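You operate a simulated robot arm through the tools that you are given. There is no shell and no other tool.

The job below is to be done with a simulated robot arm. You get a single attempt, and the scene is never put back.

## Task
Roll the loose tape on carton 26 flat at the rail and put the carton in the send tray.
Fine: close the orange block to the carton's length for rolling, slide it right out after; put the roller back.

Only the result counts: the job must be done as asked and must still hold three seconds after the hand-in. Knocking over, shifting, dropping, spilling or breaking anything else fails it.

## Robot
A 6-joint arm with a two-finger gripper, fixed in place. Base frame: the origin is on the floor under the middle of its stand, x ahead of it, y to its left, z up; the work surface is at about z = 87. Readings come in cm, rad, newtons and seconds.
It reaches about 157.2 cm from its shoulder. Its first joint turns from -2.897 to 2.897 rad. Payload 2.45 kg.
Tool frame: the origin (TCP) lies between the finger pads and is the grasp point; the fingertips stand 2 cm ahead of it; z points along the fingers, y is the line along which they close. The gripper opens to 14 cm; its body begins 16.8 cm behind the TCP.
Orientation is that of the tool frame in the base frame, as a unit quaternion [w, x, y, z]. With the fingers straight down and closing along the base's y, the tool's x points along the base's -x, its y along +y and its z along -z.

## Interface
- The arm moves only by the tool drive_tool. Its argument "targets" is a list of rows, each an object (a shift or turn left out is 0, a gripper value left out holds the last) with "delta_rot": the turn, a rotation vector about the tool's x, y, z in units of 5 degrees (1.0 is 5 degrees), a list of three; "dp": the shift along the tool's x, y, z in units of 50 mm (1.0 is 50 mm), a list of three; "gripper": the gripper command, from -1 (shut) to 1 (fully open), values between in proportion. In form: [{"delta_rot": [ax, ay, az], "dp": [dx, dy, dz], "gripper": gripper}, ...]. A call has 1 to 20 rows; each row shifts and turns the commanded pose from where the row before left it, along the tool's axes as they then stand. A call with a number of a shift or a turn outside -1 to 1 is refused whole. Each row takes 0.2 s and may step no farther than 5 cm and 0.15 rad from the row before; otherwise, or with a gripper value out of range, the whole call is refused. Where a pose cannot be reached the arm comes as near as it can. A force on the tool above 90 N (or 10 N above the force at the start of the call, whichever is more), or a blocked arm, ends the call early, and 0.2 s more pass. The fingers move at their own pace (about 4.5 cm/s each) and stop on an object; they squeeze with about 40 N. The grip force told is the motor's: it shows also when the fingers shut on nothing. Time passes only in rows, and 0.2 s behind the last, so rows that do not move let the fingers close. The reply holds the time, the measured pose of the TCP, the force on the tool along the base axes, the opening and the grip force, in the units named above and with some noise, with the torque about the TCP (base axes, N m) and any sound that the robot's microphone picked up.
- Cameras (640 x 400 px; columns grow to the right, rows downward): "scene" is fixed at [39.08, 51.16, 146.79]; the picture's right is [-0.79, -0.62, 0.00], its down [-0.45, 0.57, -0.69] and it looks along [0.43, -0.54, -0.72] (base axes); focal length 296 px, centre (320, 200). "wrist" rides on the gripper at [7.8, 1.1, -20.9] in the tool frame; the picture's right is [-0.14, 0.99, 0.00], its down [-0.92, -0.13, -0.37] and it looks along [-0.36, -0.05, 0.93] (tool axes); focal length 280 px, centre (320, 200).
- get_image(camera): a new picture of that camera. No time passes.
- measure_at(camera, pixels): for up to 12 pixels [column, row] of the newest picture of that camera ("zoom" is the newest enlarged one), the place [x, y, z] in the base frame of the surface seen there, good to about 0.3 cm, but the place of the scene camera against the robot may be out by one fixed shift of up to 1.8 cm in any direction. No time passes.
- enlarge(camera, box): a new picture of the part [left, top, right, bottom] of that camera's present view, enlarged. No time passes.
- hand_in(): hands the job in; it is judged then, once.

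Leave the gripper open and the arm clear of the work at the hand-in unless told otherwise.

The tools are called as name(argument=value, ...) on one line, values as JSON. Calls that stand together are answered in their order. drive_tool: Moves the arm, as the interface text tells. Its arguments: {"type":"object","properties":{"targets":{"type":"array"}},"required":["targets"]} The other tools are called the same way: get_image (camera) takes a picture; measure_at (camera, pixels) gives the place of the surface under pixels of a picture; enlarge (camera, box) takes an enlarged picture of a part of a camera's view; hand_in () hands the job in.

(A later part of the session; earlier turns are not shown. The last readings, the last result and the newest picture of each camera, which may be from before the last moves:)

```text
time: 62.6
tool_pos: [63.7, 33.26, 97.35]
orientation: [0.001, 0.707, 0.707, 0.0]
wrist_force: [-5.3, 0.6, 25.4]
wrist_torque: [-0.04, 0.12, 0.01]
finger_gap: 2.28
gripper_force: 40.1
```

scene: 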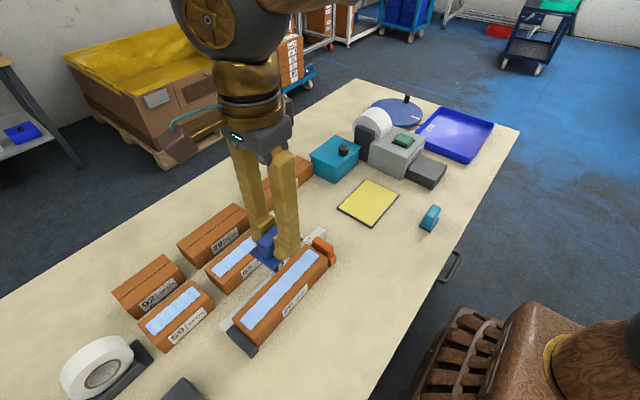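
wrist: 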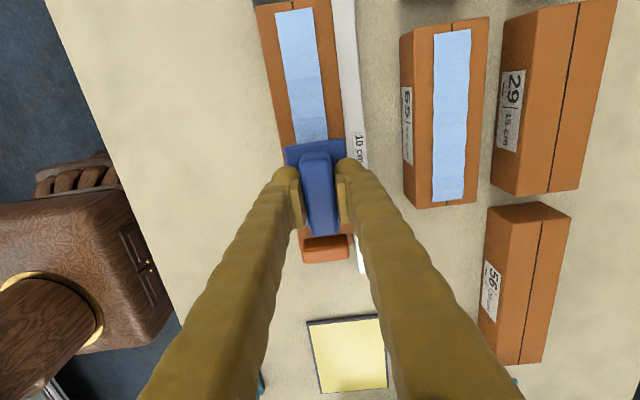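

Pressing at 25 N again. I'll roll back 4 cm over the pale patch.

drive_tool(targets=[{"dp": [-0.1, 0, 0]}, {"dp": [-0.1, 0, 0]}, {"dp": [-0.1, 0, 0]}, {"dp": [-0.1, 0, 0]}, {"dp": [-0.1, 0, 0]}, {"dp": [-0.1, 0, 0]}, {"dp": [-0.1, 0, 0]}, {"dp": [-0.1, 0, 0]}, {"dp": [-0.1, 0, 0]}])

enlarge(camera="scene", box=[220, 215, 360, 340])

```text
time: 64.6
tool_pos: [63.56, 28.85, 97.19]
orientation: [0.0, 0.707, 0.707, 0.0]
wrist_force: [4.3, 0.7, 28.2]
wrist_torque: [0.01, -0.04, 0.03]
finger_gap: 2.27
gripper_force: 40.7
```

```text
3.20 times, centred on (290, 278) of scene
```

zoom: 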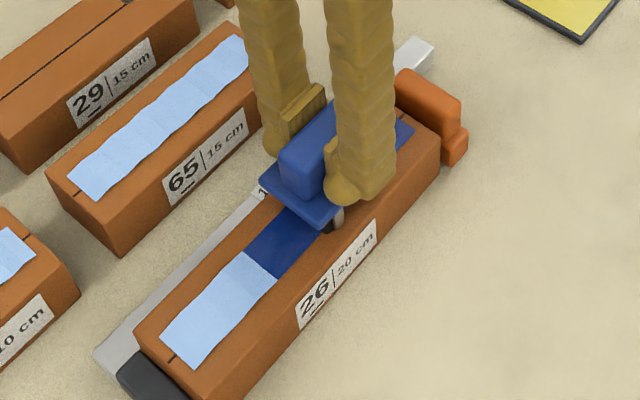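

The patch is now dark and flat. I'll roll forward again in +y, checking force on the way.

drive_tool(targets=[{"dp": [0.1, 0, 0]}, {"dp": [0.1, 0, 0]}, {"dp": [0.1, 0, 0]}, {"dp": [0.1, 0, 0]}, {"dp": [0.1, 0, 0]}, {"dp": [0.1, 0, 0]}, {"dp": [0.1, 0, 0]}, {"dp": [0.1, 0, 0.004]}])

drive_tool(targets=[{"dp": [0.1, 0, 0.004]}, {"dp": [0.1, 0, 0.0]}, {"dp": [0.1, 0, 0.002]}, {"dp": [0.1, 0, 0]}, {"dp": [0.1, 0, 0.002]}])

```text
time: 66.4
tool_pos: [63.55, 32.96, 97.26]
orientation: [0.0, 0.707, 0.707, 0.0]
wrist_force: [-1.6, -0.1, 16.1]
wrist_torque: [0.01, 0.03, -0.01]
finger_gap: 2.28
gripper_force: 39.9
```

```text
time: 67.6
tool_pos: [63.62, 35.45, 97.32]
orientation: [0.0, 0.707, 0.708, 0.0]
wrist_force: [-3.8, 0.6, 16.4]
wrist_torque: [0.0, 0.07, -0.01]
finger_gap: 2.26
gripper_force: 40.2
```

Force is holding at about 16 N. I'll continue with slightly more depth toward the stop end.

drive_tool(targets=[{"dp": [0.1, 0, 0.004]}, {"dp": [0.1, 0, 0.002]}, {"dp": [0.1, 0, 0.002]}, {"dp": [0.1, 0, 0.002]}, {"dp": [0.1, 0, 0.002]}])

enlarge(camera="scene", box=[220, 215, 360, 360])

```text
time: 68.8
tool_pos: [63.8, 37.91, 97.28]
orientation: [0.0, 0.707, 0.707, 0.0]
wrist_force: [-6.8, 0.1, 17.3]
wrist_torque: [-0.04, 0.16, 0.0]
finger_gap: 2.27
gripper_force: 40.0
```

```text
2.76 times, centred on (290, 288) of scene
```

zoom: 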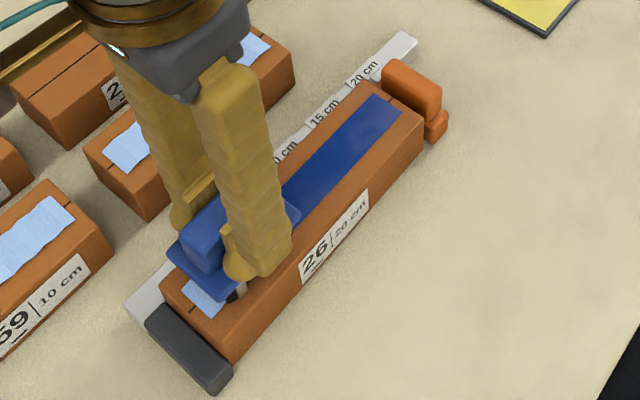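

Nearly done, with only a short pale piece left by the stop. I'll roll the last 3 cm.

drive_tool(targets=[{"dp": [0.1, 0, 0.003]}, {"dp": [0.1, 0, 0.002]}, {"dp": [0.1, 0, 0.002]}, {"dp": [0.1, 0, 0.002]}, {"dp": [0.1, 0, 0.002]}, {"dp": [0.08, 0, 0]}, {"dp": [0, 0, 0]}])

enlarge(camera="scene", box=[200, 240, 320, 360])

```text
time: 70.4
tool_pos: [63.5, 40.77, 97.25]
orientation: [0.0, 0.707, 0.707, 0.001]
wrist_force: [9.7, -0.2, 30.7]
wrist_torque: [-0.01, -0.15, 0.0]
finger_gap: 2.26
gripper_force: 39.7
```

```text
3.33 times, centred on (260, 300) of scene
```

zoom: 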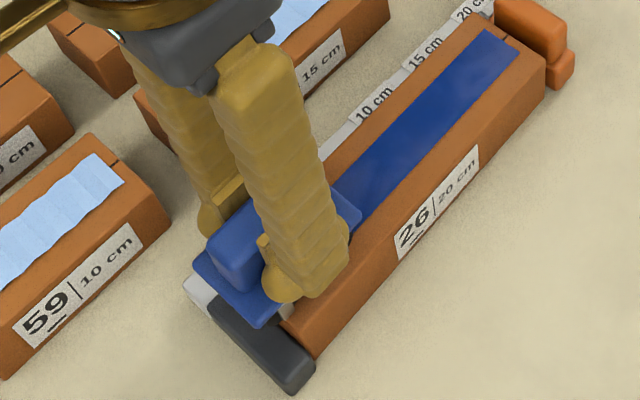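

The front wheel has passed the far end of the tape. I'll roll back about 6 cm under pressure and then lift to inspect.

drive_tool(targets=[{"dp": [-0.1, 0, 0]}, {"dp": [-0.1, 0, 0]}, {"dp": [-0.1, 0, 0]}, {"dp": [-0.1, 0, 0]}, {"dp": [-0.1, 0, 0]}, {"dp": [-0.1, 0, 0]}, {"dp": [-0.1, 0, 0]}, {"dp": [-0.1, 0, 0]}, {"dp": [-0.1, 0, -0.02]}, {"dp": [0, 0, -0.1]}, {"dp": [0, 0, -0.5]}, {"dp": [0, 0, -0.8]}, {"dp": [0, 0, -0.8]}, {"dp": [0, 0, 0]}])

get_image(camera="wrist")

enlarge(camera="scene", box=[200, 215, 360, 360])

```text
time: 73.4
tool_pos: [63.57, 36.19, 108.33]
orientation: [0.0, 0.707, 0.707, 0.0]
wrist_force: [1.3, -0.1, -1.1]
wrist_torque: [0.01, -0.01, -0.03]
finger_gap: 2.28
gripper_force: 39.9
```

```text
taken
```

wrist: 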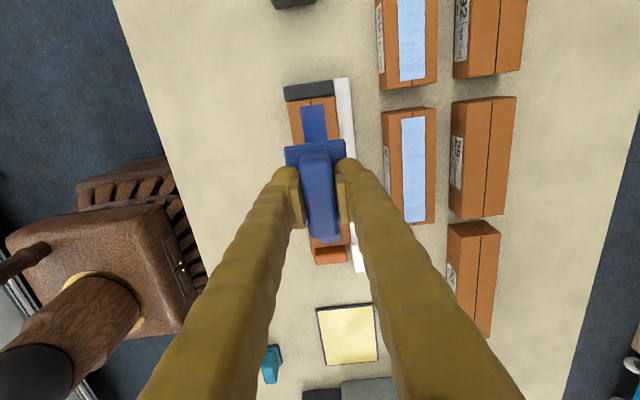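

```text
2.76 times, centred on (280, 288) of scene
```

zoom: 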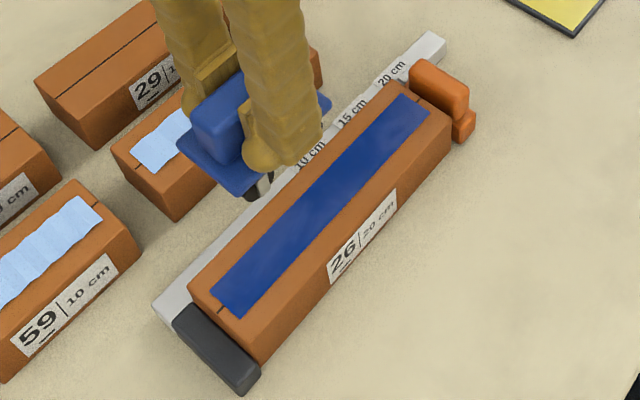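

The whole tape is dark blue and flat. I'll put the roller back where it stood: move to above (48.48, 27.9) and come down to just above the table.

drive_tool(targets=[{"dp": [-0.332, -0.603, 0]}, {"dp": [-0.332, -0.603, 0]}, {"dp": [-0.332, -0.603, 0]}, {"dp": [-0.332, -0.603, 0]}, {"dp": [-0.332, -0.603, 0]}, {"dp": [0, 0, 0]}, {"dp": [0, 0, 0.7]}, {"dp": [0, 0, 0.7]}, {"dp": [0, 0, 0.7]}, {"dp": [0, 0, 0.6]}, {"dp": [0, 0, 0.2]}, {"dp": [0, 0, 0]}])

get_image(camera="wrist")

```text
time: 76.0
tool_pos: [48.57, 28.0, 93.74]
orientation: [0.0, 0.707, 0.707, 0.0]
wrist_force: [0.0, -0.8, -1.6]
wrist_torque: [0.01, -0.02, 0.0]
finger_gap: 2.29
gripper_force: 39.7
```

```text
taken
```

wrist: 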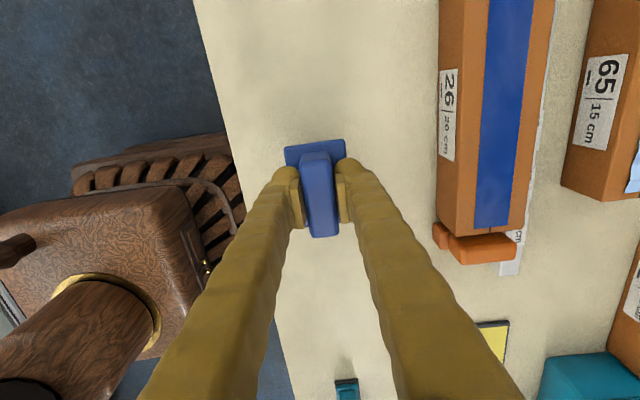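

The roller is about 1 cm above its spot. I'll lower it in small steps until it touches.

drive_tool(targets=[{"dp": [0, 0, 0.06]}, {"dp": [0, 0, 0.06]}, {"dp": [0, 0, 0.04]}, {"dp": [0, 0, 0]}])

drive_tool(targets=[{"dp": [0, 0, 0.02]}, {"dp": [0, 0, 0]}])

```text
time: 77.0
tool_pos: [48.45, 27.85, 92.83]
orientation: [0.0, 0.707, 0.707, 0.0]
wrist_force: [0.0, -0.1, -1.4]
wrist_torque: [-0.03, 0.01, -0.02]
finger_gap: 2.27
gripper_force: 40.5
```

```text
time: 77.6
tool_pos: [48.51, 28.03, 92.79]
orientation: [0.0, 0.707, 0.708, 0.0]
wrist_force: [0.6, 0.1, -2.2]
wrist_torque: [-0.02, -0.01, 0.02]
finger_gap: 2.26
gripper_force: 40.2
```

drive_tool(targets=[{"dp": [0, 0, 0.02]}, {"dp": [0, 0, 0]}])

drive_tool(targets=[{"dp": [0, 0, 0.02]}, {"dp": [0, 0, 0]}])

```text
time: 78.2
tool_pos: [48.54, 27.96, 92.7]
orientation: [0.0, 0.707, 0.707, 0.0]
wrist_force: [-0.3, -0.9, -1.1]
wrist_torque: [0.0, -0.02, -0.03]
finger_gap: 2.27
gripper_force: 39.5
```

```text
time: 78.8
tool_pos: [48.44, 27.99, 92.73]
orientation: [-0.001, 0.707, 0.707, 0.0]
wrist_force: [-0.1, -0.3, -1.9]
wrist_torque: [-0.01, 0.01, 0.02]
finger_gap: 2.25
gripper_force: 40.0
```

Still not touching. Two more 0.1 cm steps.

drive_tool(targets=[{"dp": [0, 0, 0.02]}, {"dp": [0, 0, 0]}])

drive_tool(targets=[{"dp": [0, 0, 0.015]}, {"dp": [0, 0, 0]}])

```text
time: 79.4
tool_pos: [48.51, 28.04, 92.57]
orientation: [0.0, 0.707, 0.707, 0.0]
wrist_force: [-0.6, -0.4, -0.9]
wrist_torque: [0.02, -0.02, -0.01]
finger_gap: 2.28
gripper_force: 40.0
```

```text
time: 80.0
tool_pos: [48.56, 27.96, 92.31]
orientation: [-0.001, 0.707, 0.707, 0.0]
wrist_force: [0.5, 0.6, -1.8]
wrist_torque: [-0.03, -0.02, -0.01]
finger_gap: 2.27
gripper_force: 40.2
```

drive_tool(targets=[{"dp": [0, 0, 0.02]}, {"dp": [0, 0, 0]}])

enlarge(camera="scene", box=[310, 260, 410, 350])

```text
time: 80.6
tool_pos: [48.55, 27.97, 92.32]
orientation: [0.0, 0.707, 0.707, -0.001]
wrist_force: [-0.7, -0.9, -2.2]
wrist_torque: [0.0, 0.0, -0.02]
finger_gap: 2.27
gripper_force: 39.8
```

```text
4.44 times, centred on (360, 305) of scene
```

zoom: 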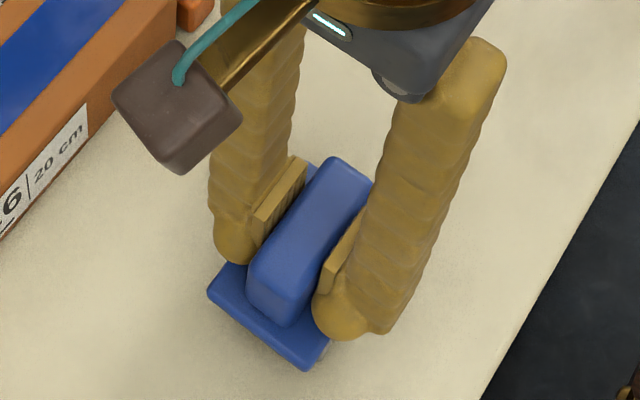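

drive_tool(targets=[{"dp": [0, 0, 0.02]}, {"dp": [0, 0, 0]}])

drive_tool(targets=[{"dp": [0, 0, 0.01]}, {"dp": [0, 0, 0]}])

```text
time: 81.2
tool_pos: [48.5, 27.84, 92.23]
orientation: [0.001, 0.707, 0.707, 0.0]
wrist_force: [-8.2, 1.1, 32.9]
wrist_torque: [-0.01, 0.27, 0.0]
finger_gap: 2.26
gripper_force: 39.2
```

```text
time: 81.8
tool_pos: [48.59, 28.01, 92.11]
orientation: [0.001, 0.707, 0.707, 0.001]
wrist_force: [-14.1, 0.0, 54.8]
wrist_torque: [0.0, 0.43, 0.04]
finger_gap: 2.27
gripper_force: 39.5
```

Contact made, pressing 55 N. I'll relieve 0.15 cm, then open to 6 cm and rise.

drive_tool(targets=[{"dp": [0, 0, -0.028]}, {"dp": [0, 0, 0]}])

drive_tool(targets=[{"dp": [0, 0, 0], "gripper": -0.2}, {"dp": [0, 0, 0]}, {"dp": [0, 0, 0]}, {"dp": [0, 0, 0]}, {"dp": [0, 0, -0.2]}, {"dp": [0, 0, -0.6]}, {"dp": [0, 0, -0.8]}, {"dp": [0, 0, -0.8]}, {"dp": [0, 0, 0]}])

get_image(camera="wrist")

enlarge(camera="wrist", box=[260, 100, 380, 220])

```text
time: 82.4
tool_pos: [48.42, 27.99, 92.16]
orientation: [-0.001, 0.707, 0.707, -0.001]
wrist_force: [3.1, 0.3, 1.8]
wrist_torque: [0.04, -0.18, -0.1]
finger_gap: 2.29
gripper_force: 39.8
```

```text
time: 84.4
tool_pos: [48.67, 27.93, 104.47]
orientation: [0.001, 0.706, 0.708, 0.0]
wrist_force: [-0.5, 0.0, 0.1]
wrist_torque: [0.02, -0.02, 0.02]
finger_gap: 5.62
gripper_force: 0.1
```

```text
taken
```

wrist: 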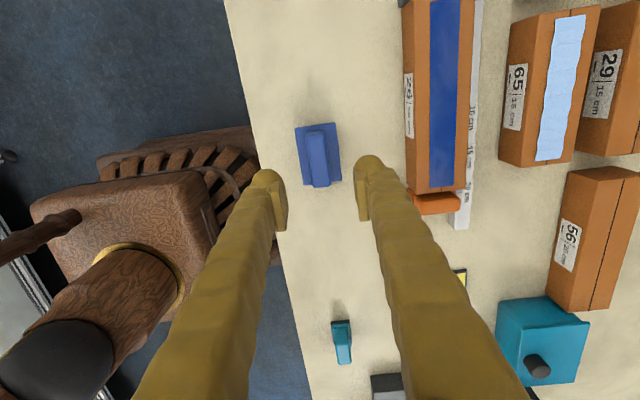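

```text
3.33 times, centred on (320, 160) of wrist
```

zoom: 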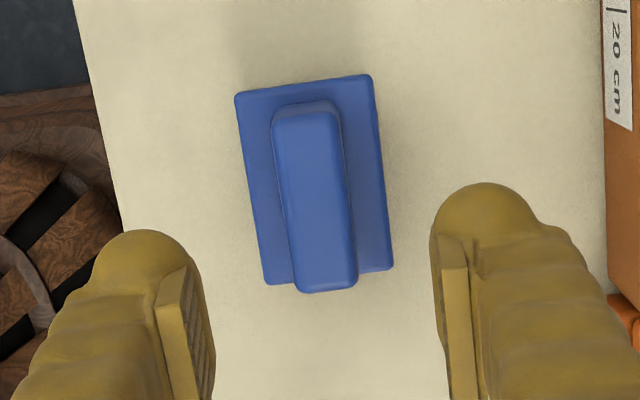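

measure_at(camera="zoom", pixels=[[238, 95], [370, 77], [267, 282], [390, 268], [310, 210], [310, 130]])

get_image(camera="scene")

```text
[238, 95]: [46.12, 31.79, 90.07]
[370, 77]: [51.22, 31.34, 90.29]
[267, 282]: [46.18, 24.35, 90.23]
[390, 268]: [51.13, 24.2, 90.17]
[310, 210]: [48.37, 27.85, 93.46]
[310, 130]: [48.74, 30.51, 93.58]
```

```text
taken
```

scene: 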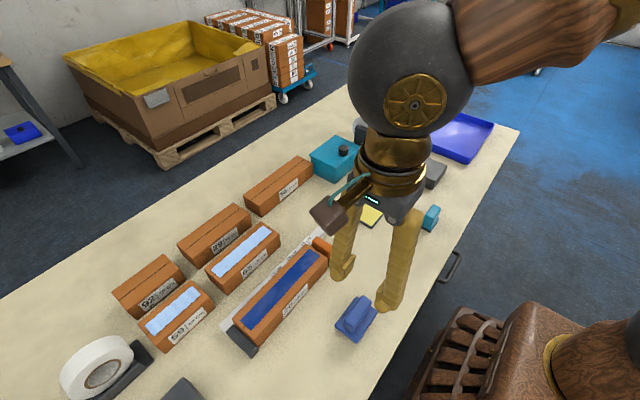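

The roller is back within about 0.2 cm. Next, the orange block: I plan to grip its handle along x, offset toward −y, and pull it out. I'll check how far the pads and finger bulges reach in y.

enlarge(camera="wrist", box=[240, 140, 400, 260])

measure_at(camera="zoom", pixels=[[387, 85], [390, 120], [395, 160], [400, 200], [410, 60], [425, 50], [440, 60], [92, 120], [60, 100], [90, 220], [75, 140], [380, 150]])

```text
3.33 times, centred on (320, 200) of wrist
```

zoom: 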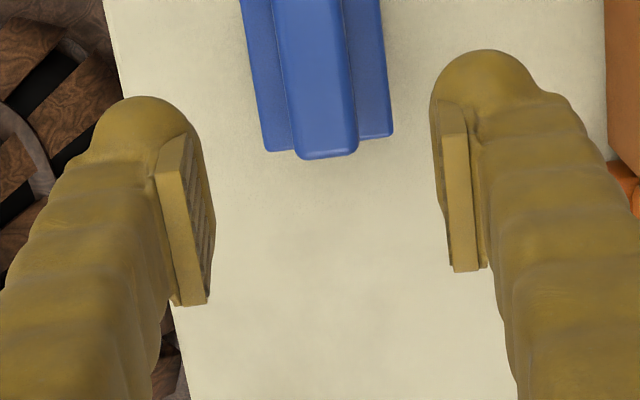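

```text
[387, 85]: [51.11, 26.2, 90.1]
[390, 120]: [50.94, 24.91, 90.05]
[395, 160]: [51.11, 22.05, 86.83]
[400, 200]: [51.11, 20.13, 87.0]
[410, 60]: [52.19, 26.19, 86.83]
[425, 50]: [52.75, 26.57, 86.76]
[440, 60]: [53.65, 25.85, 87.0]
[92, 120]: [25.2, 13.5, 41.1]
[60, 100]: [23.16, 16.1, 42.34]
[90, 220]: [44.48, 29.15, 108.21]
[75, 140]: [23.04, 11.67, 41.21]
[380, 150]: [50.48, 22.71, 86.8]
```

measure_at(camera="zoom", pixels=[[453, 140], [458, 200], [465, 262], [485, 55], [525, 78], [436, 90], [440, 130], [180, 150], [190, 290], [143, 100], [200, 200], [95, 120]])

```text
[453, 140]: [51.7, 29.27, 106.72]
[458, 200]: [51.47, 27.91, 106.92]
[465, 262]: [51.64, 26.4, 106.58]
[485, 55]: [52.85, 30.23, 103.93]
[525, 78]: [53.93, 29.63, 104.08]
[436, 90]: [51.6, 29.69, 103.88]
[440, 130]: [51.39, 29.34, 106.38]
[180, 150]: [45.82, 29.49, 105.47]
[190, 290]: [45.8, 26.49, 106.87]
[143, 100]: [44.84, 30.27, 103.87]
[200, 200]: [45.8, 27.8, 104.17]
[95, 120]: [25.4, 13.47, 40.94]
```

The pads reach ±1.45 cm in y and the tip bulge +2.3 cm. I'll move above the handle (63.1, 19.3) with a 7 cm gap and remeasure.

drive_tool(targets=[{"dp": [-0.345, 0.577, 0], "gripper": 0.0}, {"dp": [-0.345, 0.577, 0]}, {"dp": [-0.345, 0.577, 0]}, {"dp": [-0.345, 0.577, 0]}, {"dp": [-0.345, 0.577, 0]}, {"dp": [0, 0, 0]}, {"dp": [0, 0, 0]}])

get_image(camera="wrist")

enlarge(camera="wrist", box=[260, 80, 380, 200])

```text
time: 86.0
tool_pos: [62.87, 19.23, 104.29]
orientation: [0.001, 0.707, 0.708, 0.0]
wrist_force: [-0.4, -0.4, -0.3]
wrist_torque: [0.01, 0.01, -0.05]
finger_gap: 7.03
gripper_force: 0.1
```

```text
taken
```

wrist: 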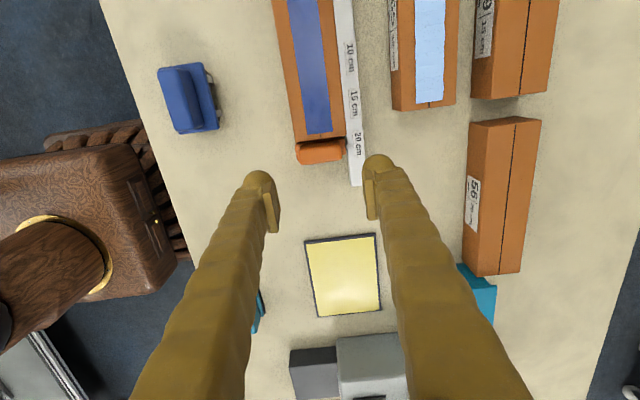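

```text
3.33 times, centred on (320, 140) of wrist
```

zoom: 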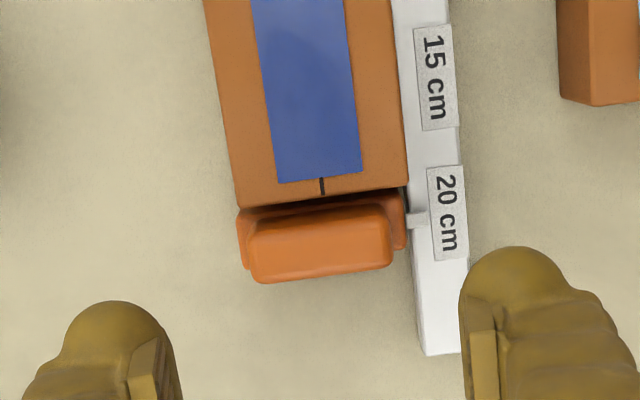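

measure_at(camera="zoom", pixels=[[255, 225], [388, 212], [258, 278], [390, 262], [320, 220], [320, 235], [320, 265], [320, 193], [400, 200], [415, 217], [242, 240], [404, 240]])

```text
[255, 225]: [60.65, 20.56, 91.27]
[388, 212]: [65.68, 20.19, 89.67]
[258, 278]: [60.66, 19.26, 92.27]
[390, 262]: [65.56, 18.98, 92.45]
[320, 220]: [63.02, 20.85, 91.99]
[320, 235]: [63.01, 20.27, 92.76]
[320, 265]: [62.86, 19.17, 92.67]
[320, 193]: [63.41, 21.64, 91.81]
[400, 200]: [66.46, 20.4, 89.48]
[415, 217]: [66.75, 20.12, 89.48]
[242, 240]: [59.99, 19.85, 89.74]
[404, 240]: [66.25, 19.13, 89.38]
```

The handle spans x 60.6–65.6 and y 18.9–20.9, with the base top at z≈89.6. From the current y of 19.2 I'll lower to z≈92.2 and close on the handle's ends.

drive_tool(targets=[{"dp": [0, 0.04, 0.6]}, {"dp": [0, 0, 0.7]}, {"dp": [0, 0, 0.6]}, {"dp": [0, 0, 0.35]}, {"dp": [0, 0, 0.17]}, {"dp": [0, 0, 0]}])

get_image(camera="wrist")

enlarge(camera="scene", box=[270, 190, 370, 280])

```text
time: 87.4
tool_pos: [63.17, 19.32, 92.07]
orientation: [0.001, 0.707, 0.708, 0.0]
wrist_force: [0.3, -0.4, 1.4]
wrist_torque: [0.0, -0.01, 0.01]
finger_gap: 7.02
gripper_force: 0.0
```

```text
taken
```

wrist: 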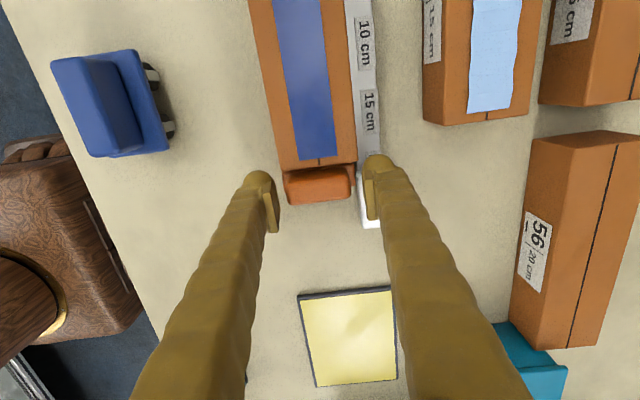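

```text
4.44 times, centred on (320, 235) of scene
```

zoom: 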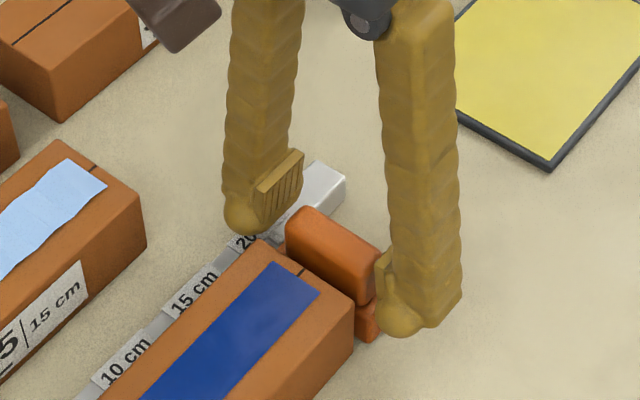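

The finger bulges are close to the carton corners, so I'll shift 0.3 cm in −y and then close on the handle.

drive_tool(targets=[{"dp": [-0.06, 0, 0]}, {"dp": [0, 0, 0]}, {"dp": [0, 0, 0], "gripper": -1}, {"dp": [0, 0, 0]}, {"dp": [0, 0, 0]}, {"dp": [0, 0, 0]}])

get_image(camera="wrist")

enlarge(camera="scene", box=[270, 190, 370, 280])

```text
time: 88.8
tool_pos: [63.11, 18.98, 92.37]
orientation: [-0.001, 0.708, 0.707, -0.001]
wrist_force: [-25.2, -0.9, 5.0]
wrist_torque: [0.04, 0.18, 0.13]
finger_gap: 5.12
gripper_force: 45.4
```

```text
taken
```

wrist: 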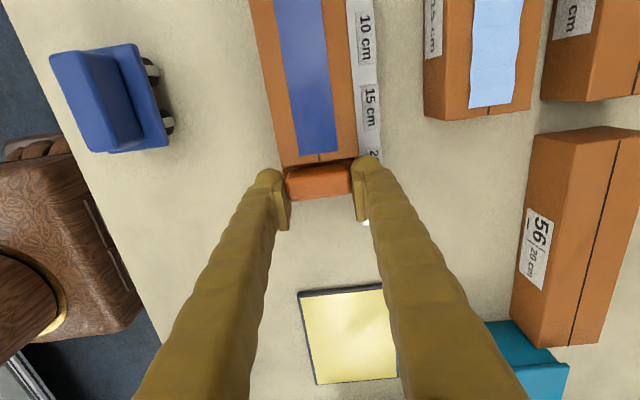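

```text
4.44 times, centred on (320, 235) of scene
```

zoom: 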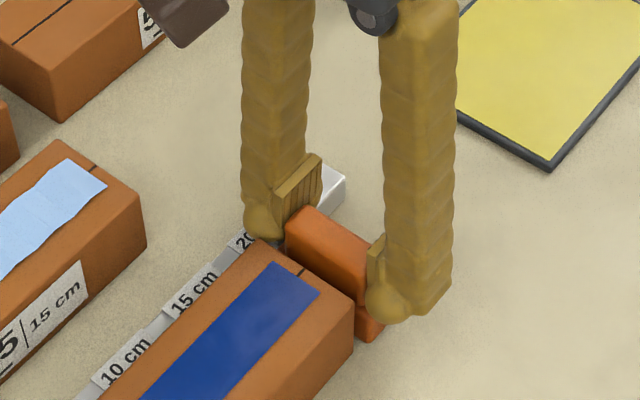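

Handle is gripped (5.12 cm) with a 25 N sideways load. I'll ease 0.1 cm in −x, then pull the block toward −y.

drive_tool(targets=[{"dp": [0, -0.02, 0]}, {"dp": [0, 0, 0]}, {"dp": [-0.06, 0, 0]}, {"dp": [-0.1, 0, 0]}, {"dp": [-0.1, 0, 0]}, {"dp": [0, 0, 0]}])

get_image(camera="wrist")

```text
time: 90.2
tool_pos: [63.07, 17.63, 92.33]
orientation: [0.0, 0.707, 0.707, 0.0]
wrist_force: [-33.1, -1.3, 9.1]
wrist_torque: [-0.05, 0.37, -0.03]
finger_gap: 5.1
gripper_force: 45.3
```

```text
taken
```

wrist: 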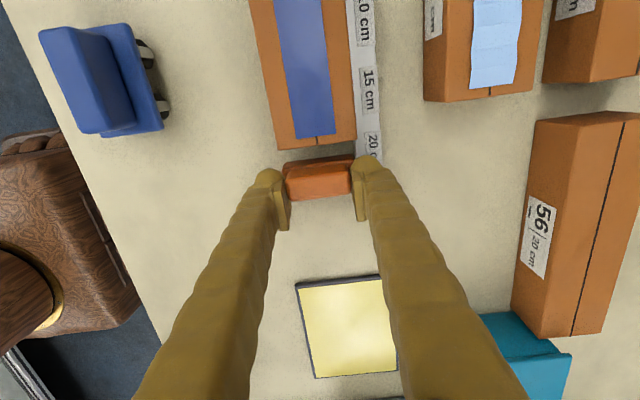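

The block comes along and the carton stays. I'll keep pulling 2.5 cm and relieve the side load.

drive_tool(targets=[{"dp": [0, -0.02, 0]}, {"dp": [-0.1, 0, 0]}, {"dp": [-0.1, 0, 0]}, {"dp": [-0.1, 0, 0]}, {"dp": [-0.1, 0, 0]}, {"dp": [-0.06, 0, 0]}, {"dp": [0, 0, 0]}])

enlarge(camera="scene", box=[270, 190, 370, 280])

```text
time: 91.8
tool_pos: [63.11, 15.51, 92.24]
orientation: [0.001, 0.707, 0.708, 0.0]
wrist_force: [6.1, 31.9, 7.0]
wrist_torque: [0.41, -0.02, 0.01]
finger_gap: 5.09
gripper_force: 44.2
```

```text
4.44 times, centred on (320, 235) of scene
```

zoom: 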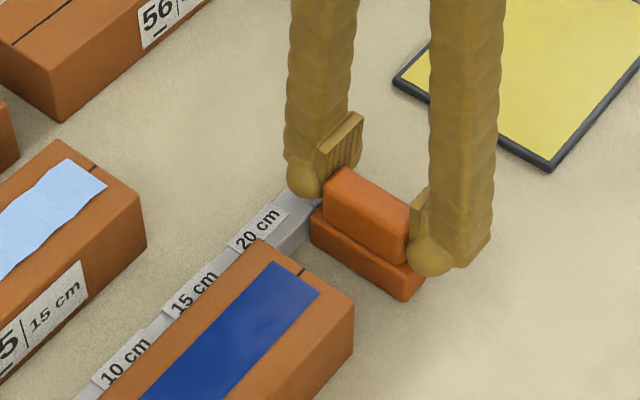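

The pull force jumped to 32 N, so the block is at its end of travel, back at its original place and right out. I'll open the gripper and rise.

drive_tool(targets=[{"dp": [0, 0, 0], "gripper": 0.0}, {"dp": [0, 0, 0]}, {"dp": [0, 0, 0]}, {"dp": [0, 0, -0.3]}, {"dp": [0, 0, -0.7]}, {"dp": [0, 0, -0.8]}, {"dp": [0, 0, -0.8]}, {"dp": [0, 0, 0]}])

get_image(camera="wrist")

enlarge(camera="scene", box=[200, 190, 400, 360])

```text
time: 93.6
tool_pos: [62.85, 15.55, 105.21]
orientation: [-0.001, 0.707, 0.707, 0.0]
wrist_force: [0.5, -0.6, 1.1]
wrist_torque: [0.01, 0.03, -0.03]
finger_gap: 6.98
gripper_force: 0.1
```

```text
taken
```

wrist: 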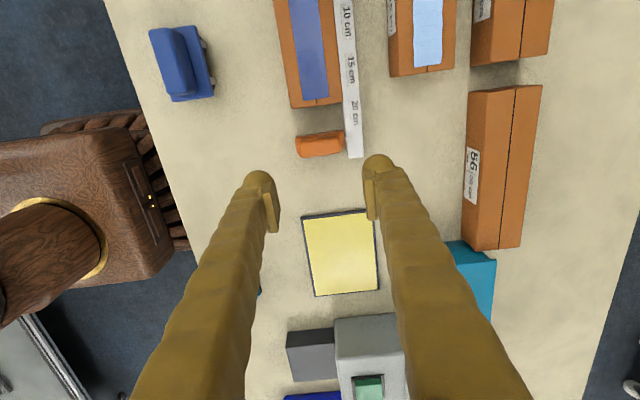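

```text
2.35 times, centred on (300, 275) of scene
```

zoom: 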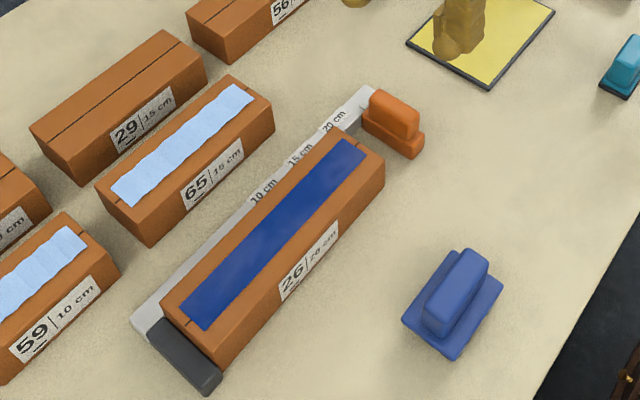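

The block is out and the carton stays in place. I'll confirm the block's position, then move above carton 26's middle (63.5, 32.4) with a 7.4 cm gap.

measure_at(camera="wrist", pixels=[[320, 137], [320, 142], [355, 130], [344, 138], [356, 155], [290, 105], [341, 100]])

drive_tool(targets=[{"dp": [0.674, 0.026, 0], "gripper": 0.057}, {"dp": [0.674, 0.026, 0]}, {"dp": [0.674, 0.026, 0]}, {"dp": [0.674, 0.026, 0]}, {"dp": [0.674, 0.026, 0]}, {"dp": [0, 0, 0]}, {"dp": [0, 0, 0]}])

get_image(camera="wrist")

```text
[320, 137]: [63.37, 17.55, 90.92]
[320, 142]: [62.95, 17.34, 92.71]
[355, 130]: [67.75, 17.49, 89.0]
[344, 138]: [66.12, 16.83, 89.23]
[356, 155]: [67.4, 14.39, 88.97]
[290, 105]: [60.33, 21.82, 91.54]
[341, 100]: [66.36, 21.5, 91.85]
```

```text
time: 95.2
tool_pos: [63.51, 32.42, 105.34]
orientation: [-0.001, 0.707, 0.707, 0.0]
wrist_force: [-0.3, 0.0, 1.1]
wrist_torque: [-0.03, -0.03, 0.0]
finger_gap: 7.38
gripper_force: 0.0
```

```text
taken
```

wrist: 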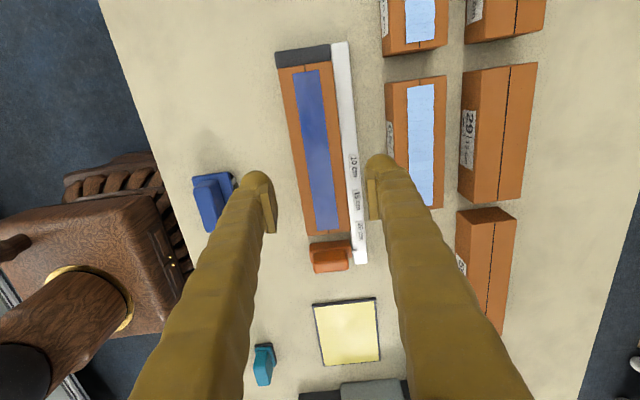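

The block is at its original spot (face y≈17.55). I'll descend to z≈91.6 straddling the carton, far fingertip above the rail.

drive_tool(targets=[{"dp": [0, 0, 0.7]}, {"dp": [0, 0, 0.7]}, {"dp": [0, 0, 0.7]}, {"dp": [0, 0, 0.4]}, {"dp": [0, 0, 0.22]}, {"dp": [0, 0, 0]}])

get_image(camera="wrist")

```text
time: 96.6
tool_pos: [63.52, 32.36, 91.62]
orientation: [0.0, 0.707, 0.707, 0.0]
wrist_force: [0.3, -0.1, -0.7]
wrist_torque: [0.04, -0.01, 0.01]
finger_gap: 7.39
gripper_force: 0.1
```

```text
taken
```

wrist: 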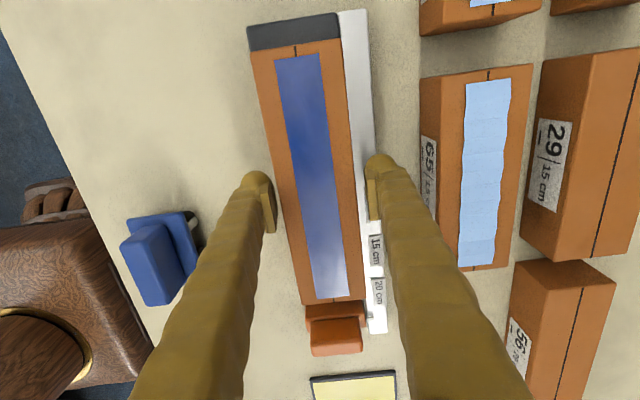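

Straddling well. I'll drag the carton 3.9 cm toward −x with the far finger, so I can take a deep grip away from the rail.

drive_tool(targets=[{"dp": [0, -0.1, 0]}, {"dp": [0, -0.12, 0]}, {"dp": [0, -0.14, 0]}, {"dp": [0, -0.14, 0]}, {"dp": [0, -0.14, 0]}, {"dp": [0, -0.14, 0]}, {"dp": [0, 0, 0]}])

get_image(camera="wrist")

enlarge(camera="scene", box=[200, 190, 400, 360])

```text
time: 98.2
tool_pos: [59.71, 32.31, 91.56]
orientation: [-0.001, 0.707, 0.707, 0.0]
wrist_force: [1.8, 0.1, -0.3]
wrist_torque: [-0.01, -0.03, -0.01]
finger_gap: 7.45
gripper_force: 1.1
```

```text
taken
```

wrist: 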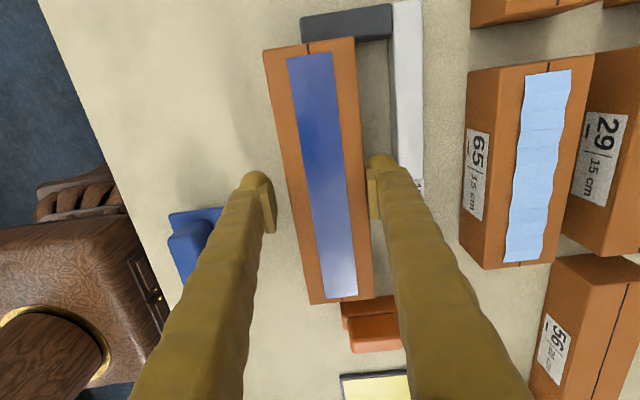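

```text
2.35 times, centred on (300, 275) of scene
```

zoom: 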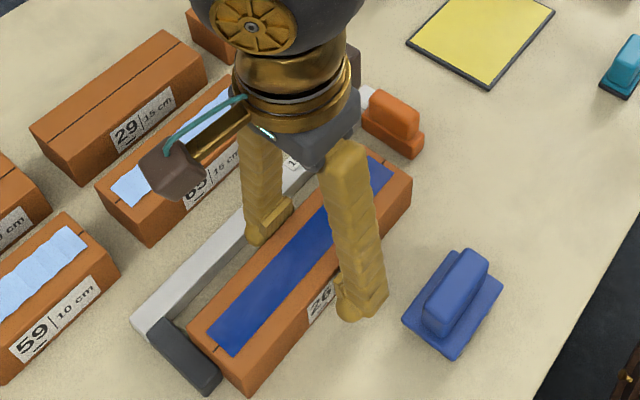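

The carton moved straight and there is now room for the far finger before the rail. I'll descend to z≈89.6 and close.

drive_tool(targets=[{"dp": [0, 0, 0.15]}, {"dp": [0, 0, 0.15]}, {"dp": [0, 0, 0.08]}, {"dp": [0, 0, 0]}, {"dp": [0, 0, 0], "gripper": -1}, {"dp": [0, 0, 0]}, {"dp": [0, 0, 0]}, {"dp": [0, 0, 0]}])

```text
time: 100.0
tool_pos: [59.74, 32.29, 89.75]
orientation: [0.0, 0.708, 0.706, 0.0]
wrist_force: [-1.8, -0.5, -0.1]
wrist_torque: [-0.07, -0.01, -0.01]
finger_gap: 6.37
gripper_force: 40.1
```

Gripped at 6.37 cm. I'll lift slowly and verify.

drive_tool(targets=[{"dp": [0, 0, -0.1]}, {"dp": [0, 0, -0.2]}, {"dp": [0, 0, -0.3]}, {"dp": [0, 0, 0]}])

get_image(camera="scene")

measure_at(camera="scene", pixels=[[345, 148], [335, 160], [378, 108], [362, 135], [395, 145], [405, 138], [430, 170], [418, 160], [407, 98], [400, 110], [425, 120], [500, 125]])

```text
time: 101.0
tool_pos: [59.7, 32.33, 92.8]
orientation: [0.0, 0.707, 0.707, 0.0]
wrist_force: [-0.5, -0.1, -4.2]
wrist_torque: [0.04, 0.01, -0.31]
finger_gap: 6.34
gripper_force: 40.4
```

```text
taken
```

scene: 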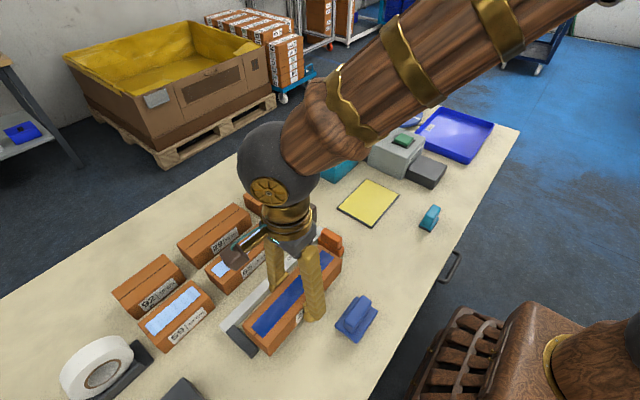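

```text
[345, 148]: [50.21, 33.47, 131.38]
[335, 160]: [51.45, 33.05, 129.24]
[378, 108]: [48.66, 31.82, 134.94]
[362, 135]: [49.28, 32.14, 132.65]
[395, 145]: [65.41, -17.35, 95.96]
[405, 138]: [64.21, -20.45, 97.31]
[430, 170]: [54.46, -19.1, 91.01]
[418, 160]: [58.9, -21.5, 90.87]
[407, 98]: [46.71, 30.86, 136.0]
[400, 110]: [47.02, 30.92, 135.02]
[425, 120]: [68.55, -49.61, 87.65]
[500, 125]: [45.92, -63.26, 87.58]
```

The carton holds at 4.2 N. I'll lift it to z≈115, above everything, and carry it toward the send tray, stopping at about y=−22 for a look.

drive_tool(targets=[{"dp": [0, 0, -0.6]}, {"dp": [0, 0, -0.8]}, {"dp": [0, 0, -0.8]}, {"dp": [0, 0, -0.8]}, {"dp": [0, 0, -0.8]}, {"dp": [0, 0, -0.6]}, {"dp": [-0.6, 0, 0]}, {"dp": [-0.8, 0, 0]}, {"dp": [-0.8, 0, 0]}, {"dp": [-0.8, 0, 0]}, {"dp": [-0.8, 0, 0]}, {"dp": [-0.8, 0, 0]}, {"dp": [-0.8, 0, 0]}, {"dp": [-0.8, 0, 0]}, {"dp": [-0.8, 0, 0]}, {"dp": [-0.8, 0, 0]}, {"dp": [-0.8, 0, 0]}, {"dp": [-0.8, 0, 0]}, {"dp": [-0.8, 0, 0]}, {"dp": [-0.6, 0, 0]}])

get_image(camera="wrist")

get_image(camera="scene")

```text
time: 105.2
tool_pos: [59.55, -21.46, 114.75]
orientation: [0.0, 0.707, 0.707, 0.0]
wrist_force: [0.0, 0.3, -3.2]
wrist_torque: [0.04, 0.0, -0.03]
finger_gap: 6.29
gripper_force: 39.6
```

```text
taken
```

wrist: 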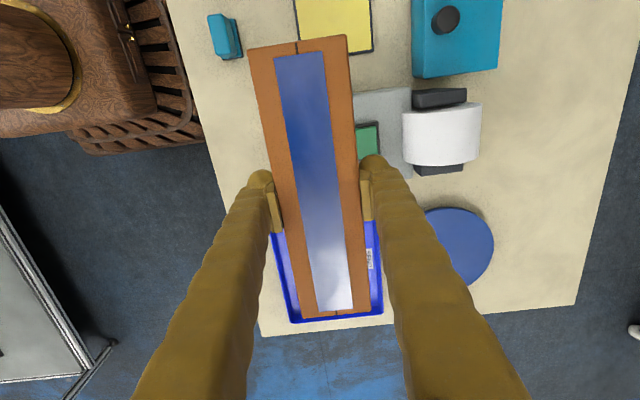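

```text
taken
```

scene: 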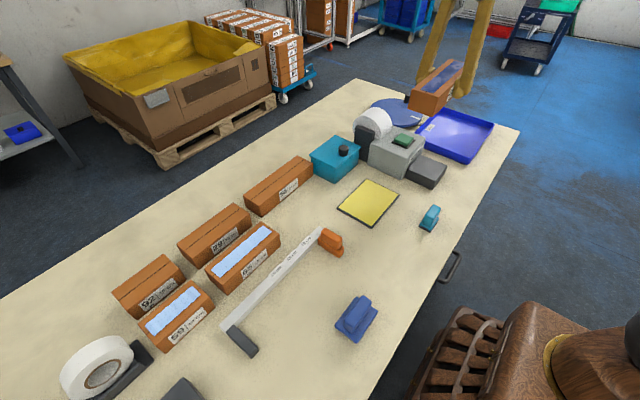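

The tray is visible beneath the carton. I'll measure the carton's top to check for slip, and the tray's edges from both cameras.

measure_at(camera="wrist", pixels=[[255, 60], [340, 45], [305, 312], [375, 300], [275, 240], [290, 318], [383, 312], [380, 230], [368, 260], [285, 280], [377, 290], [298, 305]])

enlarge(camera="scene", box=[390, 90, 530, 180])

```text
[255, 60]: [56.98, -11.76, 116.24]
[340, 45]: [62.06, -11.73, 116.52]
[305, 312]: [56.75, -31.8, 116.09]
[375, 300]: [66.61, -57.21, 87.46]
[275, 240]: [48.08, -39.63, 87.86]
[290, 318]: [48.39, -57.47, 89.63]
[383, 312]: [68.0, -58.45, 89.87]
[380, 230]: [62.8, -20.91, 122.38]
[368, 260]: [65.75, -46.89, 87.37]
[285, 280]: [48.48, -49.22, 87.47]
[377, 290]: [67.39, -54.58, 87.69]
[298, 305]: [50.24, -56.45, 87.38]
```

```text
4.44 times, centred on (460, 135) of scene
```

zoom: 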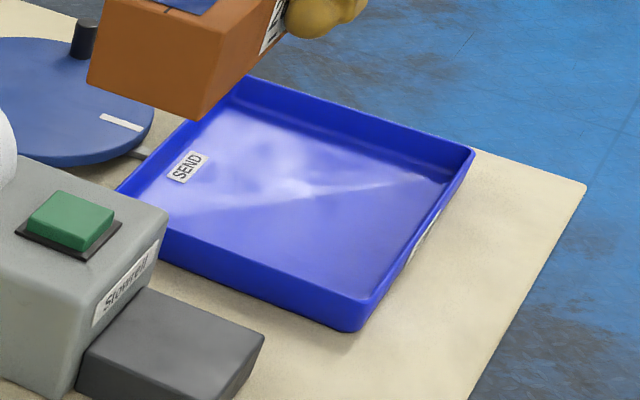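

The carton has slipped perhaps 0.4 cm in the grip, so I'll move gently. I'll measure the tray rim in the scene zoom.

measure_at(camera="zoom", pixels=[[470, 153], [355, 326], [160, 225], [250, 275], [300, 298], [265, 82], [360, 118], [415, 240], [260, 262], [310, 285], [300, 190], [185, 168]])

```text
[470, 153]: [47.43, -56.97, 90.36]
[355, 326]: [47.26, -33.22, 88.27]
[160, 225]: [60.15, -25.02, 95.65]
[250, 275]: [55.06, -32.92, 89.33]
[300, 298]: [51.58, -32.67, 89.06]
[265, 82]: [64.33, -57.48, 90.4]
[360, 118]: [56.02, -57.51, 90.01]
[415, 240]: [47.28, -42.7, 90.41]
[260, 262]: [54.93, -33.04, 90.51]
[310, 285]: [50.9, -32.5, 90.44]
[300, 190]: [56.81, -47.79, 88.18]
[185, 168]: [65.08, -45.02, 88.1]
```

Tray: x≈48–68, y≈−58.3 to −33.7, rim z≈90. I'll move smoothly to above its centre with the tool at (58.0, −45.7), then check again.

drive_tool(targets=[{"dp": [-0.3, -0.03, 0]}, {"dp": [-0.55, -0.04, 0]}, {"dp": [-0.6, -0.04, 0]}, {"dp": [-0.6, -0.04, 0]}, {"dp": [-0.6, -0.04, 0]}, {"dp": [-0.6, -0.04, 0]}, {"dp": [-0.6, -0.04, 0]}, {"dp": [-0.6, -0.04, 0]}, {"dp": [-0.4, 0, 0]}, {"dp": [0, 0, 0]}, {"dp": [0, 0, 0]}])

get_image(camera="wrist")

enlarge(camera="scene", box=[370, 60, 530, 180])

```text
time: 107.6
tool_pos: [58.26, -46.08, 114.69]
orientation: [0.0, 0.707, 0.707, 0.0]
wrist_force: [-0.6, 0.5, -4.8]
wrist_torque: [-0.03, 0.01, 0.0]
finger_gap: 6.26
gripper_force: 39.6
```

```text
taken
```

wrist: 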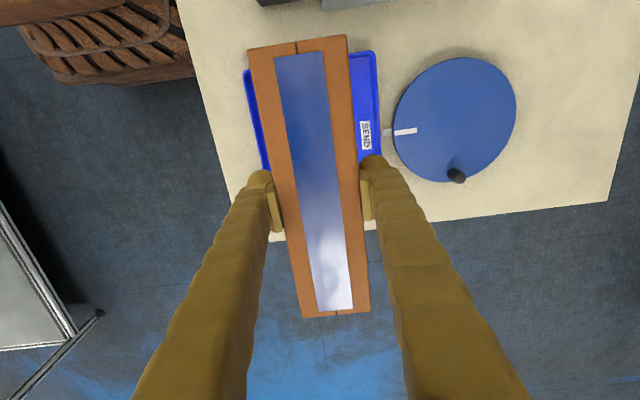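

```text
3.33 times, centred on (450, 120) of scene
```

zoom: 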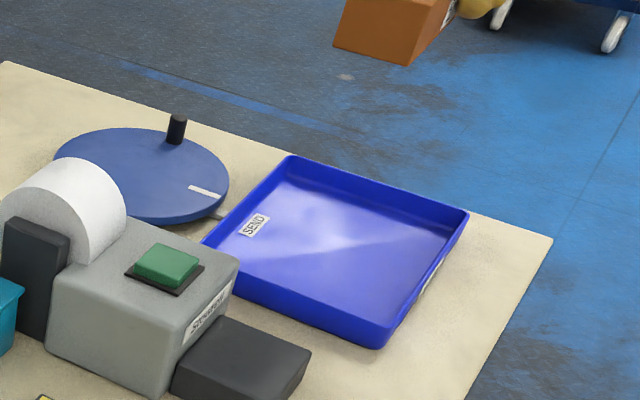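

I'll measure the tray rim in this wrist view before lowering.

measure_at(camera="wrist", pixels=[[246, 72], [374, 54], [360, 54], [252, 110], [262, 160], [377, 110], [369, 235], [254, 60], [342, 44], [304, 312], [365, 308], [364, 145]])

enlarge(camera="wrist", box=[230, 30, 400, 160])

```text
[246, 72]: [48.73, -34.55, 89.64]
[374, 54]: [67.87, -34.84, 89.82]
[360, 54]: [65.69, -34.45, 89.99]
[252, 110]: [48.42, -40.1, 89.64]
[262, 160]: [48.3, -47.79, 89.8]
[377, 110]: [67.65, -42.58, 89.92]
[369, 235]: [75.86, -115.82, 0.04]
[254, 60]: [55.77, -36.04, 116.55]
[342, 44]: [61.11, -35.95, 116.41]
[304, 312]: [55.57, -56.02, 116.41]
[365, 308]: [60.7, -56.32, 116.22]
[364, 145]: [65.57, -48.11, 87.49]
```

```text
3.08 times, centred on (315, 95) of wrist
```

zoom: 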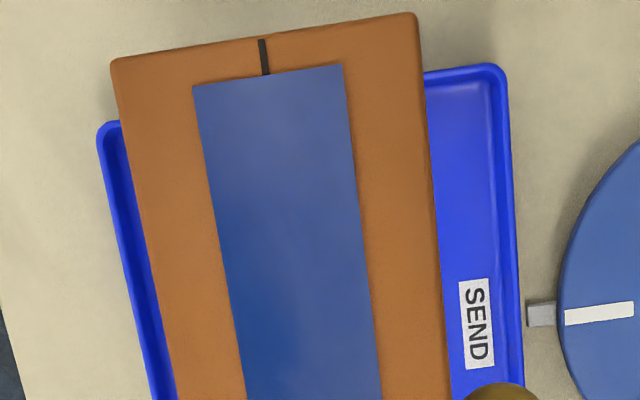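

The interior is about y −57.7…−35.0, and the carton is almost centred. I'll shift 0.2 cm in −y and descend gently to z≈93.

drive_tool(targets=[{"dp": [-0.035, -0.02, 0.2]}, {"dp": [0, 0, 0.5]}, {"dp": [0, 0, 0.6]}, {"dp": [0, 0, 0.6]}, {"dp": [0, 0, 0.6]}, {"dp": [0, 0, 0.6]}, {"dp": [0, 0, 0.5]}, {"dp": [0, 0, 0.3]}, {"dp": [0, 0, 0.2]}, {"dp": [0, 0, 0.1]}, {"dp": [0, 0, 0]}])

get_image(camera="wrist")

enlarge(camera="scene", box=[370, 60, 530, 180])

```text
time: 110.0
tool_pos: [57.93, -46.23, 93.68]
orientation: [-0.001, 0.707, 0.707, 0.0]
wrist_force: [-0.5, -0.7, -4.3]
wrist_torque: [0.03, 0.0, 0.02]
finger_gap: 6.32
gripper_force: 39.9
```

```text
taken
```

wrist: 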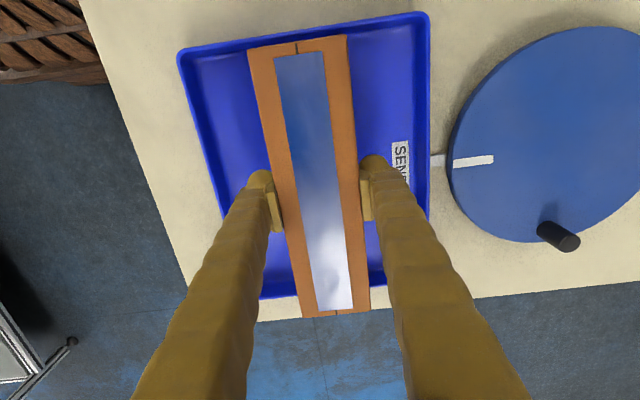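

```text
3.33 times, centred on (450, 120) of scene
```

zoom: 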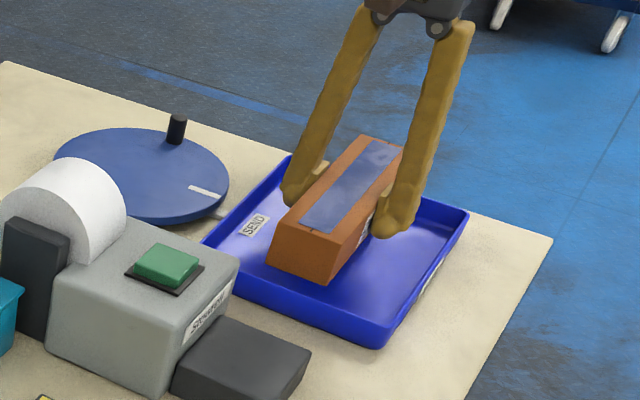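

Almost down. I'll check the end clearances: carton ends against the near and far rims.

measure_at(camera="wrist", pixels=[[268, 297], [285, 294], [380, 284], [375, 278], [306, 312], [365, 308], [255, 58], [342, 42], [240, 46], [400, 18], [380, 22], [215, 53]])

```text
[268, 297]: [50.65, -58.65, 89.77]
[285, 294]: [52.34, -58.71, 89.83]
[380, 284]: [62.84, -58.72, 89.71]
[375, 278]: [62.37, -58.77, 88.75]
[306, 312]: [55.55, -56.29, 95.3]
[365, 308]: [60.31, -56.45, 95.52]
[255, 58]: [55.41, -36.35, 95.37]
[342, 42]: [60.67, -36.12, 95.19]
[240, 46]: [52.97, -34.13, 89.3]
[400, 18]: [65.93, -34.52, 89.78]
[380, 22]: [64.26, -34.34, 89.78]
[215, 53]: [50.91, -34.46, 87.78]
```

Good clearance of about 1.5–2 cm at both ends. I'll lower 2.4 cm, then in tiny steps to contact with the tray floor.

drive_tool(targets=[{"dp": [0, 0, 0.2]}, {"dp": [0, 0, 0.2]}, {"dp": [0, 0, 0.08]}, {"dp": [0, 0, 0]}])

drive_tool(targets=[{"dp": [0, 0, 0.03]}, {"dp": [0, 0, 0]}])

```text
time: 111.0
tool_pos: [58.0, -46.29, 91.34]
orientation: [0.001, 0.707, 0.708, 0.0]
wrist_force: [0.3, -0.2, -3.7]
wrist_torque: [-0.01, 0.03, -0.05]
finger_gap: 6.29
gripper_force: 40.0
```

```text
time: 111.6
tool_pos: [58.0, -46.17, 91.25]
orientation: [0.0, 0.707, 0.707, 0.0]
wrist_force: [-0.2, 0.8, -3.5]
wrist_torque: [0.02, 0.02, -0.02]
finger_gap: 6.28
gripper_force: 39.9
```

drive_tool(targets=[{"dp": [0, 0, 0.03]}, {"dp": [0, 0, 0]}])

drive_tool(targets=[{"dp": [0, 0, 0.03]}, {"dp": [0, 0, 0]}])

```text
time: 112.2
tool_pos: [58.0, -46.17, 91.1]
orientation: [0.001, 0.707, 0.707, 0.0]
wrist_force: [0.1, 0.1, -4.0]
wrist_torque: [0.03, -0.01, -0.02]
finger_gap: 6.27
gripper_force: 39.9
```

```text
time: 112.8
tool_pos: [57.82, -46.37, 90.93]
orientation: [0.0, 0.707, 0.707, 0.0]
wrist_force: [-0.5, 0.1, -4.4]
wrist_torque: [0.0, -0.01, -0.02]
finger_gap: 6.27
gripper_force: 39.9
```

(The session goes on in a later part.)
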